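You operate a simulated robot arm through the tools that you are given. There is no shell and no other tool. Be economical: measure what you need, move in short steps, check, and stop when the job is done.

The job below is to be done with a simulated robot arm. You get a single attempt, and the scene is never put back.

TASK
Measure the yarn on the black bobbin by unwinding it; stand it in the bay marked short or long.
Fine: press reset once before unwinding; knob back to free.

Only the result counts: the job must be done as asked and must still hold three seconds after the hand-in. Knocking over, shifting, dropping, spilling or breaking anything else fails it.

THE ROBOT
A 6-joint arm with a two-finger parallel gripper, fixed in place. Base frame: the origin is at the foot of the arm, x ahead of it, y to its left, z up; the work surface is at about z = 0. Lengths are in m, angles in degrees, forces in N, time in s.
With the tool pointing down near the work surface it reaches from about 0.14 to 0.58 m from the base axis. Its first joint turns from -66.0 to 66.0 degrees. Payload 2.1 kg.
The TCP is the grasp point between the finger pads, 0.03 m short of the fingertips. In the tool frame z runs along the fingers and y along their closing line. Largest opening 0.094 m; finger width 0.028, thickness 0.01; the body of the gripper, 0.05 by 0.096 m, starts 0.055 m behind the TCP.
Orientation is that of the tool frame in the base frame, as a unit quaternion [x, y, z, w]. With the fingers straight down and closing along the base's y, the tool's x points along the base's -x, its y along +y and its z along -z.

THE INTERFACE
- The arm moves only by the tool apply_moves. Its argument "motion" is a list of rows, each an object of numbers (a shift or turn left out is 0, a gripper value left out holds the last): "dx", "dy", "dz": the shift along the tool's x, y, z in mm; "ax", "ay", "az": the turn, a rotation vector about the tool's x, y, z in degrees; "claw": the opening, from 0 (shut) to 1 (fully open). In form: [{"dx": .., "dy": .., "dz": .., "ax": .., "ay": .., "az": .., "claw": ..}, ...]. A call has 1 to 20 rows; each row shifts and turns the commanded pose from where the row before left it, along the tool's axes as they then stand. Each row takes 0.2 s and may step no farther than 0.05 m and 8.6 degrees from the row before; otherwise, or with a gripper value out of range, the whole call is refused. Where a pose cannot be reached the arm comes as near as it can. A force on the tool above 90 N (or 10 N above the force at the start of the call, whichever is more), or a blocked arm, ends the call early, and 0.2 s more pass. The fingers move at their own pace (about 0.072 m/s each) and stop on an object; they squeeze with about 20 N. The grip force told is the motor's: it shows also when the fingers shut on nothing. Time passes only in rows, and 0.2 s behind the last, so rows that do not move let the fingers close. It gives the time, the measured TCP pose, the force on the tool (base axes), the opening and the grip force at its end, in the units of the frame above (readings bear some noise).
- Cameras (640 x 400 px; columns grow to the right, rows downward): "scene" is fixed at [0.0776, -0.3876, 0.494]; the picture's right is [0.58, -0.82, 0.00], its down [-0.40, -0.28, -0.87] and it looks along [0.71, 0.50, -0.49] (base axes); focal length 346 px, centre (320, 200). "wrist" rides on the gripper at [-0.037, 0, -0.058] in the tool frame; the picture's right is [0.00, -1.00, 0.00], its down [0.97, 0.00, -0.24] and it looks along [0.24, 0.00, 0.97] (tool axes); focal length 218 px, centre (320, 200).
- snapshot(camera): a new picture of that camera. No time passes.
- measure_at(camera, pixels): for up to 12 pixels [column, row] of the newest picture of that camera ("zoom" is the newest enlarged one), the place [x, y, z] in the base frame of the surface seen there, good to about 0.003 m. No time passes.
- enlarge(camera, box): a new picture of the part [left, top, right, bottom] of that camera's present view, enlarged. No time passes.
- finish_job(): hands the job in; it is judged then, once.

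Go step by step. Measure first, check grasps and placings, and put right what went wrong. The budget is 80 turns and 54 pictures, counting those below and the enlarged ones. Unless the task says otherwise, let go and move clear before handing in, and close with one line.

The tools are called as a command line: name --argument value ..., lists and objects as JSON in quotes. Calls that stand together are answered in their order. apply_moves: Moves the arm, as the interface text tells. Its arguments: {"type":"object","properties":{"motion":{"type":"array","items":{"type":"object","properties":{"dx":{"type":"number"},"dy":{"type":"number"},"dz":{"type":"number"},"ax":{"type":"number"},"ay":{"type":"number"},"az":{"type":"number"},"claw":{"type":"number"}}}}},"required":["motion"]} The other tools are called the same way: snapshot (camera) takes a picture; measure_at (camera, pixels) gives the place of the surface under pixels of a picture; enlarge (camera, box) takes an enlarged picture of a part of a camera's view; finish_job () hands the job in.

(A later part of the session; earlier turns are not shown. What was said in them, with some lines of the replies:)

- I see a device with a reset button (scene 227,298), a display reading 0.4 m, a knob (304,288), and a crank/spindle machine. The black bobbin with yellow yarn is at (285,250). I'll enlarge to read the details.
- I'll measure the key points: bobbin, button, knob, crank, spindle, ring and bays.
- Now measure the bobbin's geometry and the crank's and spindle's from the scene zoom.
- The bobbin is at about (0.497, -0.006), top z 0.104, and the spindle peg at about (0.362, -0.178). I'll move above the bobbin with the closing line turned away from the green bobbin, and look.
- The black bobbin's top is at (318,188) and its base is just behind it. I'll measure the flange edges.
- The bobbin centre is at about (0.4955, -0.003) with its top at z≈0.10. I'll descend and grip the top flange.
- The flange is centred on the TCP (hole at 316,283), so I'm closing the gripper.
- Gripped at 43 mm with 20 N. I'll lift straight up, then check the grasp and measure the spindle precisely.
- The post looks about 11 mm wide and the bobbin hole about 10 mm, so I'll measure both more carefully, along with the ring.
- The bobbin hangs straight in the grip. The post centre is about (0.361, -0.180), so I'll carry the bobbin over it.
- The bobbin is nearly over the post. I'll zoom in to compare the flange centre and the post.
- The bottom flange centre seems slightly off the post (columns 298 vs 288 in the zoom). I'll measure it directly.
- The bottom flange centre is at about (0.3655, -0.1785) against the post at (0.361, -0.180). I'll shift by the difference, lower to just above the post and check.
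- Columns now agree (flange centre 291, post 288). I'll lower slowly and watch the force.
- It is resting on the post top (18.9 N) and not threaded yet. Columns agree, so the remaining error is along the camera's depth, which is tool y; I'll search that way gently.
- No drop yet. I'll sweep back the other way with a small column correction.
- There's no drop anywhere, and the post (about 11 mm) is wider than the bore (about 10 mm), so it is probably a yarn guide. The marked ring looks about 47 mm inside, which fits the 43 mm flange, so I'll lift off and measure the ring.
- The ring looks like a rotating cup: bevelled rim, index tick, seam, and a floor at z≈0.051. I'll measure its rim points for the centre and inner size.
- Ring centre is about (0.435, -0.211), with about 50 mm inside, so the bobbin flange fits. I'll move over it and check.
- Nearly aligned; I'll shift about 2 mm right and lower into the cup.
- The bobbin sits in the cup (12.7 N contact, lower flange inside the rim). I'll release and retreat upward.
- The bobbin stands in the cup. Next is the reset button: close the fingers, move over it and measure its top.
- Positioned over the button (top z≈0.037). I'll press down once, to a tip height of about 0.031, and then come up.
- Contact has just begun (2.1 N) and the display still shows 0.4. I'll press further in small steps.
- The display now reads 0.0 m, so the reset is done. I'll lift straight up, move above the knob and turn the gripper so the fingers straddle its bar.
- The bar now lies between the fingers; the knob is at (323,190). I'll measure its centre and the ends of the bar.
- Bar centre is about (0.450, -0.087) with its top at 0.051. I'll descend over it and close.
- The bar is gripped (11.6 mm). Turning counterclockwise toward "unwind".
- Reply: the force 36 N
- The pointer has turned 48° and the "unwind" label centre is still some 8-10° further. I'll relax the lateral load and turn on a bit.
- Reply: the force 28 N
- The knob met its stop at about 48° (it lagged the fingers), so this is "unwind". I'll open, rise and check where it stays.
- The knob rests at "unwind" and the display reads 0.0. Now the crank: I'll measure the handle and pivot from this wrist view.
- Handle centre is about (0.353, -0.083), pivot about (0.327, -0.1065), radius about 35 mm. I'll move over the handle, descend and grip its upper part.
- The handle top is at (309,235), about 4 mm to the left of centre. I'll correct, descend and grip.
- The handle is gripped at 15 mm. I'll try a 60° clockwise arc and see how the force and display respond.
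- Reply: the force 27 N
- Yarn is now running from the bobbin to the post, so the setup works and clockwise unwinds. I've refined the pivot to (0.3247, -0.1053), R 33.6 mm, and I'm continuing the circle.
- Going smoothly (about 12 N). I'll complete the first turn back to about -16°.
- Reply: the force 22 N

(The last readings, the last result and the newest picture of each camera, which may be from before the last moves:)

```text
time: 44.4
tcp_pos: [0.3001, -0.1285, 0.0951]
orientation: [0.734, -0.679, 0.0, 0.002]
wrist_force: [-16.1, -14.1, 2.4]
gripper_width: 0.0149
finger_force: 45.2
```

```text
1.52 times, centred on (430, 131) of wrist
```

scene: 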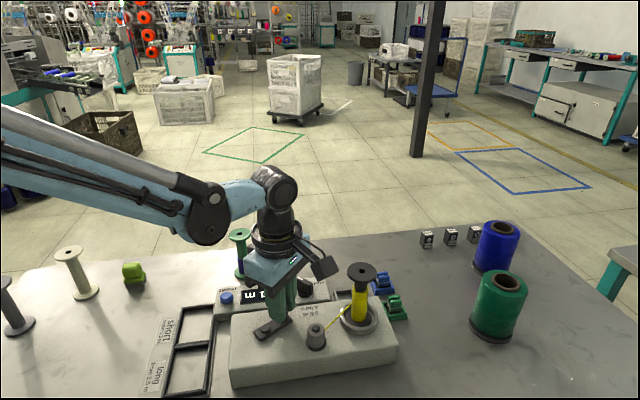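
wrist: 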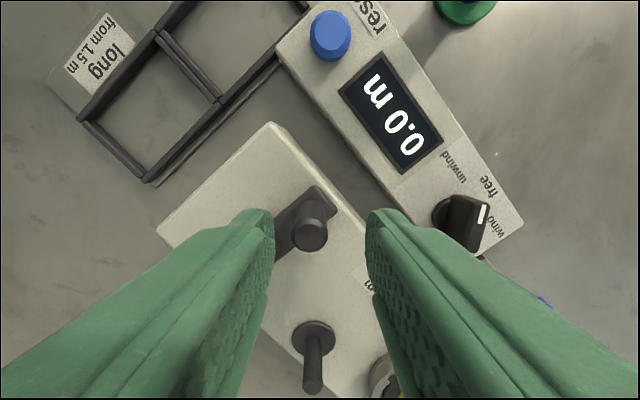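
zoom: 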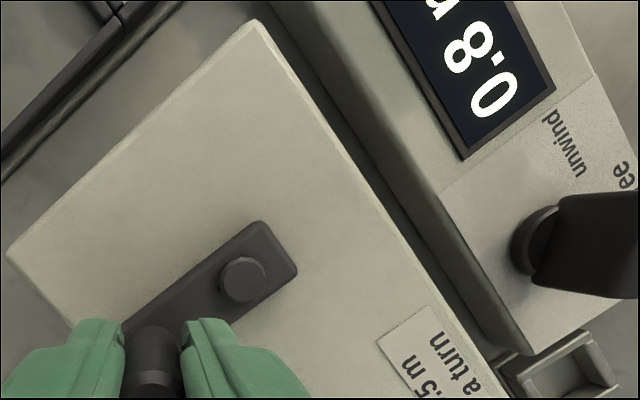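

The display shows 0.8 m after 1.5 turns, as expected. One more turn, then I'll check the display and the bobbin.

apply_moves --motion '[{"dx": -15.3, "dy": 7.9}, {"dx": -17.3, "dy": -1.6}, {"dx": -14.2, "dy": -10.1}, {"dx": -7.2, "dy": -15.8}, {"dx": 1.6, "dy": -17.3}, {"dx": 10.1, "dy": -14.2}, {"dx": 15.8, "dy": -7.2}, {"dx": 17.3, "dy": 1.6}, {"dx": 14.2, "dy": 10.1}, {"dx": 7.2, "dy": 15.8}, {"dx": -1.6, "dy": 17.3}, {"dx": -10.1, "dy": 14.2}, {}]'

enlarge --camera "wrist" --box '[220, 0, 640, 262]'

enlarge --camera "scene" --box '[200, 240, 400, 380]'

```text
time: 47.2
tcp_pos: [0.3008, -0.1283, 0.0949]
orientation: [0.734, -0.679, 0.0, -0.001]
wrist_force: [0.2, 1.7, -1.7]
gripper_width: 0.0153
finger_force: 44.8
```

```text
1.52 times, centred on (430, 131) of wrist
```

zoom: 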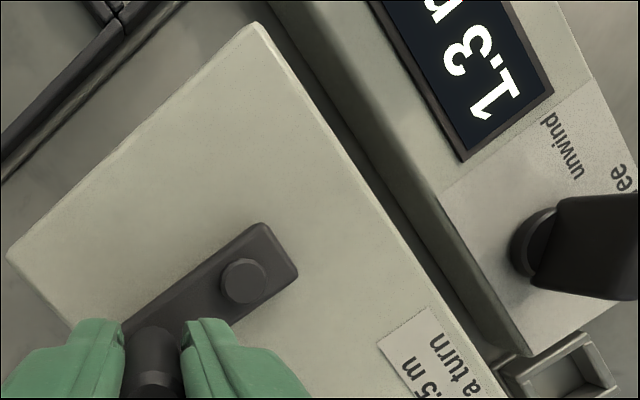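

```text
2.86 times, centred on (300, 310) of scene
```

zoom: 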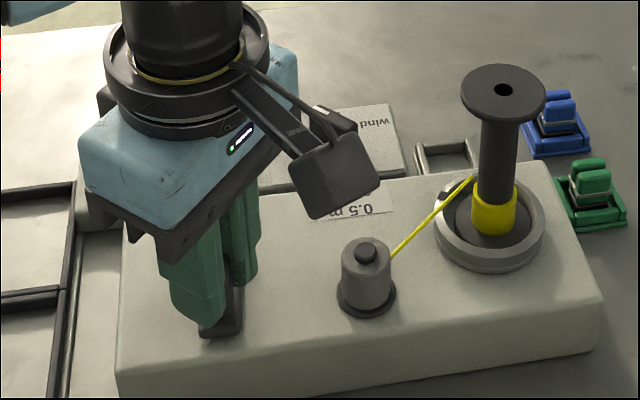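

1.3 m so far and some yarn is left on the bobbin. I'll continue another 1.5 turns.

apply_moves --motion '[{"dx": -15.8, "dy": 7.2}, {"dx": -17.3, "dy": -1.6}, {"dx": -14.2, "dy": -10.1}, {"dx": -7.2, "dy": -15.8}, {"dx": 1.6, "dy": -17.3}, {"dx": 10.1, "dy": -14.2}, {"dx": 15.8, "dy": -7.2}, {"dx": 17.3, "dy": 1.6}, {"dx": 14.2, "dy": 10.1}, {"dx": 7.2, "dy": 15.8}, {"dx": -1.6, "dy": 17.3}, {"dx": -10.1, "dy": 14.2}, {}]'

enlarge --camera "scene" --box '[200, 240, 400, 380]'

```text
time: 50.0
tcp_pos: [0.3016, -0.1284, 0.0951]
orientation: [0.734, -0.679, 0.0, 0.0]
wrist_force: [-6.0, -5.2, 2.7]
gripper_width: 0.0149
finger_force: 45.0
```

```text
2.86 times, centred on (300, 310) of scene
```

zoom: 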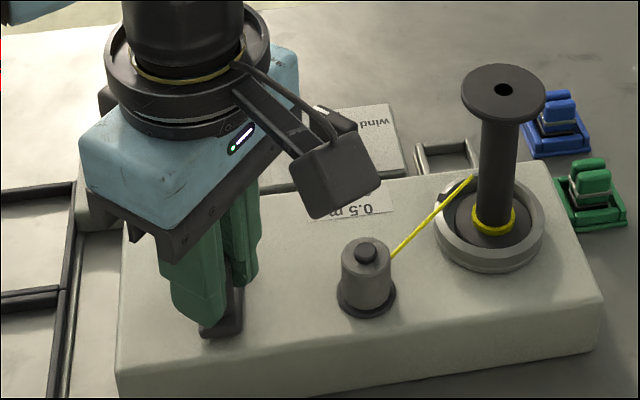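

A little is left (about 1.75 m so far). Another half turn, then check.

apply_moves --motion '[{"dx": -15.8, "dy": 7.2}, {"dx": -17.3, "dy": -1.6}, {"dx": -14.2, "dy": -10.1}, {"dx": -7.2, "dy": -15.8}, {"dx": 1.6, "dy": -17.3}, {"dx": 10.1, "dy": -14.2}, {}]'

snapshot --camera "wrist"

enlarge --camera "scene" --box '[240, 240, 400, 380]'

```text
time: 51.6
tcp_pos: [0.3505, -0.0809, 0.0952]
orientation: [0.734, -0.679, 0.001, -0.002]
wrist_force: [8.6, 7.9, -14.9]
gripper_width: 0.0151
finger_force: 44.3
```

```text
9 pictures are left
```

wrist: 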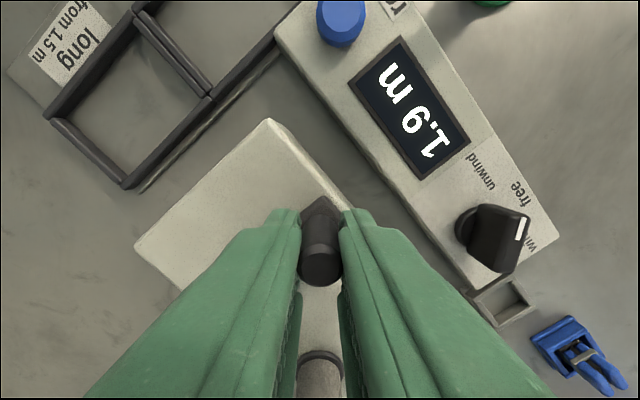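

```text
2.86 times, centred on (320, 310) of scene
```

zoom: 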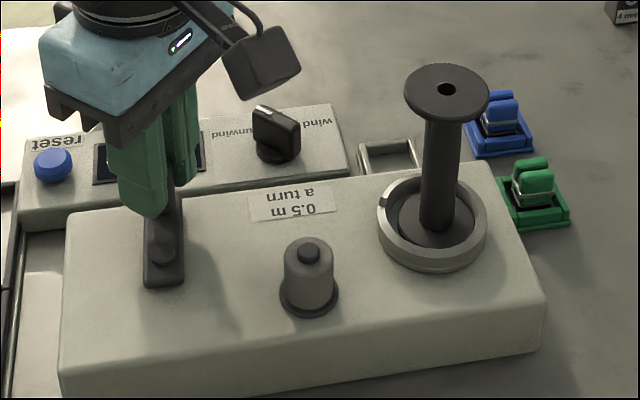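

The bobbin is bare and the display reads 1.9 m, which means **long** (from 1.5 m). I'll release the crank and go back to the knob.

apply_moves --motion '[{"claw": 0.4}, {"claw": 0.4}, {"claw": 0.4}, {"dz": -30}, {"dz": -30}, {"dx": 5, "dy": -33}, {"dx": 5, "dy": -33}, {"dx": 4.8, "dy": -33}, {"dz": 30}, {}]'

snapshot --camera "wrist"

```text
time: 53.8
tcp_pos: [0.4489, -0.0884, 0.1252]
orientation: [0.734, -0.679, 0.001, 0.0]
wrist_force: [-0.1, 0.1, -0.1]
gripper_width: 0.0375
finger_force: 0.0
```

```text
7 pictures are left
```

wrist: 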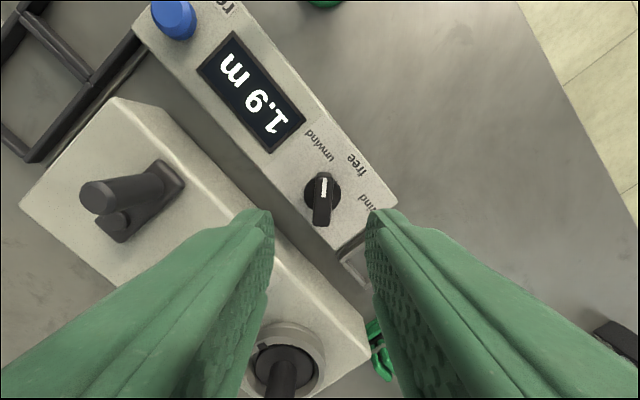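

The knob still points at "unwind" (322,198). I'll descend, grip and turn it back 48° to free.

apply_moves --motion '[{"az": 4, "dz": 20}, {"dz": 20}, {"dz": 17}, {"claw": 0}, {}, {}, {}, {"az": 8}, {"az": 8}, {"az": 8}, {"az": 8}, {"az": 8}, {"az": 8}, {}, {"claw": 0.4}, {"claw": 0.4}, {"dz": -20}, {"dz": -25}, {}]'

snapshot --camera "wrist"

```text
time: 57.8
tcp_pos: [0.4488, -0.0885, 0.1131]
orientation: [-0.363, 0.932, 0.0, 0.001]
wrist_force: [0.4, -0.1, 0.0]
gripper_width: 0.0376
finger_force: 0.1
```

```text
6 pictures are left
```

wrist: 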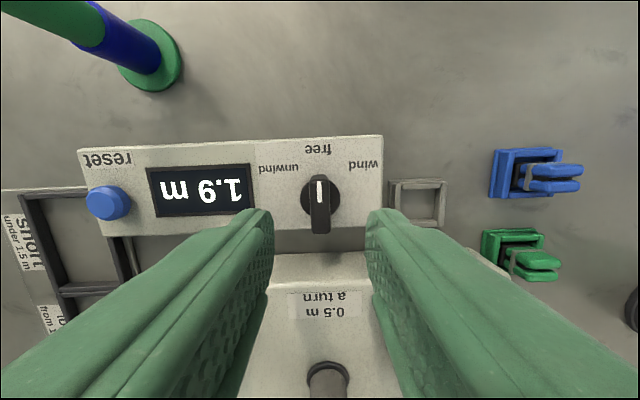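

The knob is back at "free". I'll go above the bobbin with the fingers open, and measure the long bay from the scene picture meanwhile.

measure_at --camera "scene" --pixels '[[175, 347], [211, 343], [165, 394], [205, 392], [190, 370], [190, 349], [186, 389], [170, 370], [208, 368], [190, 343]]'

apply_moves --motion '[{"dz": -35, "claw": 0.8}, {"dz": -35}, {"dz": -40}, {"dx": 31.3, "dy": -27.1}, {"dx": 31.3, "dy": -27.1}, {"dx": 31.3, "dy": -27.1}, {"dz": 30}, {}]'

snapshot --camera "wrist"

```text
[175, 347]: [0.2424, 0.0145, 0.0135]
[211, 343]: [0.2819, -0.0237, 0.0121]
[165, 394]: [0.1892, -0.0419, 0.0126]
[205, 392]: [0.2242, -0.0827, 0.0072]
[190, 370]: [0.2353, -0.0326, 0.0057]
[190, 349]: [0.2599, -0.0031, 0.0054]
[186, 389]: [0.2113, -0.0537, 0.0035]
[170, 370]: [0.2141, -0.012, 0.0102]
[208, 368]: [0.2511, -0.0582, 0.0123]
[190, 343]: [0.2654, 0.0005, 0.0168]
```

```text
time: 59.6
tcp_pos: [0.4343, -0.2131, 0.1917]
orientation: [-0.362, 0.932, 0.001, 0.001]
wrist_force: [0.1, -0.1, 0.0]
gripper_width: 0.0754
finger_force: 0.0
```

```text
5 pictures are left
```

wrist: 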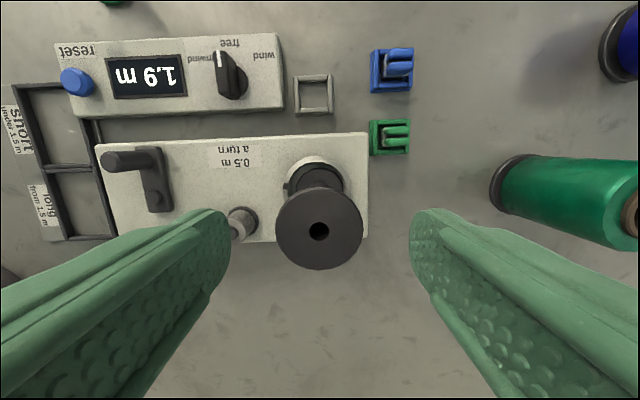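

The bobbin's top is at (319,230), about 2 mm off along tool x. I'll correct, descend, grip and lift; the long bay centre is about (0.234, -0.034).

apply_moves --motion '[{"dx": 2, "dz": 15}, {"dz": 15}, {"dz": 14}, {}, {"claw": 0.3}, {}, {}, {}, {"dz": -20}, {"dz": -25}, {"dz": -25}, {}]'

```text
time: 62.2
tcp_pos: [0.4333, -0.213, 0.2185]
orientation: [-0.362, 0.932, 0.0, 0.001]
wrist_force: [0.2, 0.1, -0.4]
gripper_width: 0.044
finger_force: 19.8
```

Gripped. I'll carry it over the bays, staying high, then lower partway and check.

apply_moves --motion '[{"dx": 3.7, "dy": 38.06}, {"dx": 3.7, "dy": 38.06}, {"dx": 3.7, "dy": 38.06}, {"dx": 3.7, "dy": 38.06}, {"dx": 3.7, "dy": 38.06}, {"dx": 3.7, "dy": 38.06}, {"dx": 3.9, "dy": 38.06}, {}, {"dz": 25}, {"dz": 25}, {"dz": 15}, {}, {}]'

enlarge --camera "scene" --box '[120, 280, 248, 400]'

measure_at --camera "zoom" --pixels '[[320, 200], [320, 260], [320, 280], [260, 240], [380, 240], [320, 300]]'

```text
time: 65.0
tcp_pos: [0.2342, -0.0345, 0.1537]
orientation: [-0.363, 0.932, 0.001, 0.002]
wrist_force: [0.0, 0.5, -1.4]
gripper_width: 0.0435
finger_force: 20.1
```

```text
3.33 times, centred on (184, 340) of scene
```

zoom: 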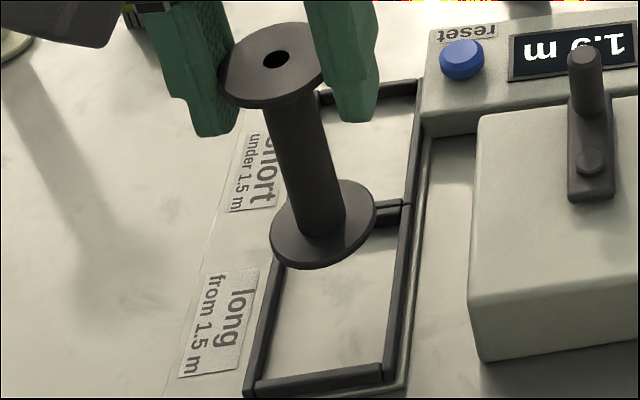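

```text
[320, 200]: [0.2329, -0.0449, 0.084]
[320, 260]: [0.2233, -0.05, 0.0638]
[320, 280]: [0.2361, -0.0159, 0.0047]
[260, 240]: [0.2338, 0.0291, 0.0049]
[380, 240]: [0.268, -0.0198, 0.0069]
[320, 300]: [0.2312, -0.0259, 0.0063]
```

I need the bay walls precisely relative to the bobbin; measuring wall tops and flange edges in this zoom.

measure_at --camera "zoom" --pixels '[[262, 330], [271, 320], [276, 320], [400, 300], [390, 300], [385, 300], [330, 378], [330, 372], [395, 215], [390, 222], [272, 230], [373, 205]]'

```text
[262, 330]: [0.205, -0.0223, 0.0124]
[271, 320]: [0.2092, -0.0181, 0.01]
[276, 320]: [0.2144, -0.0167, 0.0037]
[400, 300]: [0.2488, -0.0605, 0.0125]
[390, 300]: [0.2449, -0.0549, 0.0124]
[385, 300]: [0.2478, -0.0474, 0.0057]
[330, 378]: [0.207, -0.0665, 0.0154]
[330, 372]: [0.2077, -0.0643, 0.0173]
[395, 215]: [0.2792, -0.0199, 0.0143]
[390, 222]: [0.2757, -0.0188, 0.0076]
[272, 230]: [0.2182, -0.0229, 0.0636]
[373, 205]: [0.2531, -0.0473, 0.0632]
```

The bay's inner centre is about (0.233, -0.031) and the bobbin is about 4.5 mm too far to its right. I'll shift along tool y, lower to just above the walls and check.

apply_moves --motion '[{"dx": 0.2, "dy": 4.5}, {"dz": 15}, {"dz": 15}, {}, {}]'

enlarge --camera "scene" --box '[120, 300, 248, 400]'

measure_at --camera "zoom" --pixels '[[200, 200], [320, 240], [320, 260], [320, 280], [320, 300], [320, 320], [280, 280], [370, 280], [275, 300], [385, 300]]'

```text
time: 66.2
tcp_pos: [0.2303, -0.0326, 0.1244]
orientation: [-0.362, 0.932, 0.001, 0.0]
wrist_force: [-0.4, -0.9, -0.5]
gripper_width: 0.0432
finger_force: 19.9
```

```text
4.00 times, centred on (184, 350) of scene
```

zoom: 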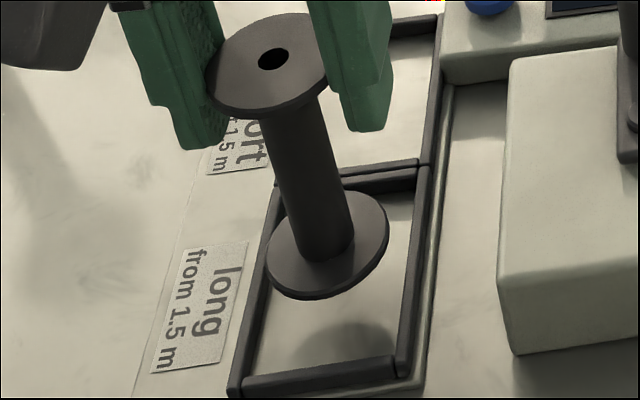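

```text
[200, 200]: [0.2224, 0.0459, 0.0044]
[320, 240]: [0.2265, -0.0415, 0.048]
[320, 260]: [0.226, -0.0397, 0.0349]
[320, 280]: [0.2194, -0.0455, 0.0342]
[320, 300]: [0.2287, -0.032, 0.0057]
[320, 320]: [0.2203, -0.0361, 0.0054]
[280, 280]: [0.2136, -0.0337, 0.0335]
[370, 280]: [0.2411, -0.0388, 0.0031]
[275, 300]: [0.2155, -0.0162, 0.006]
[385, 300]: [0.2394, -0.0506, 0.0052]
```

The flange would land about 2.5 mm right of centre. I'll correct and lower to the floor.

apply_moves --motion '[{"dy": 2.5}, {"dz": 8}, {"dz": 6}, {"dz": 4}, {"dz": 3}, {"dz": 2}, {"dz": 1.5}, {}]'

enlarge --camera "scene" --box '[120, 300, 248, 400]'

```text
time: 68.0
tcp_pos: [0.2291, -0.0294, 0.0999]
orientation: [-0.362, 0.932, 0.0, 0.001]
wrist_force: [-2.3, -1.2, 17.5]
gripper_width: 0.0432
finger_force: 19.9
```

```text
4.00 times, centred on (184, 350) of scene
```

zoom: 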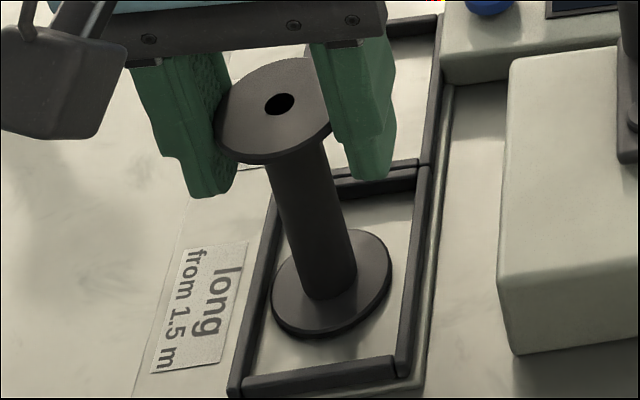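

The bobbin is on the floor of the long bay, clear of all walls (contact 17.5 N). Releasing and retreating.

apply_moves --motion '[{"dz": -0.5}, {"claw": 0.7}, {"claw": 0.7}, {"claw": 0.7}, {"dz": -15}, {"dz": -25}, {"dz": -35}, {"dz": -40}, {"dz": -40}, {}, {}]'

snapshot --camera "scene"

```text
time: 70.4
tcp_pos: [0.2279, -0.0292, 0.2552]
orientation: [-0.363, 0.932, 0.0, 0.001]
wrist_force: [0.7, -0.5, 0.3]
gripper_width: 0.0659
finger_force: 0.1
```

```text
1 pictures are left
```

scene: 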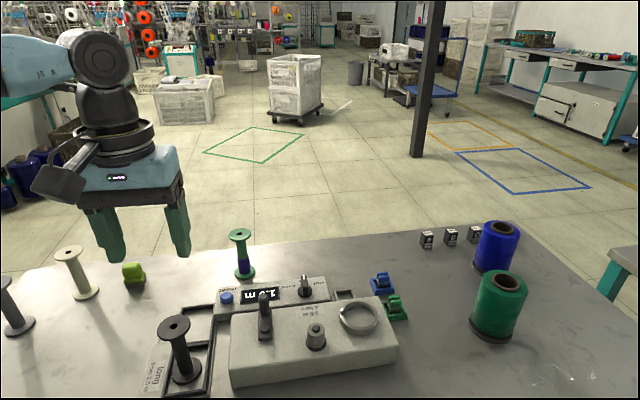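

The bobbin stands upright in the long bay, the knob is at free, the display reads 1.9 m and nothing else has moved. Handing in.

finish_job

```text
The job is handed in.
```

The black bobbin's yarn measured 1.9 m, so I stood the bobbin in the long bay, having pressed reset once before unwinding and turned the knob back to free afterwards.
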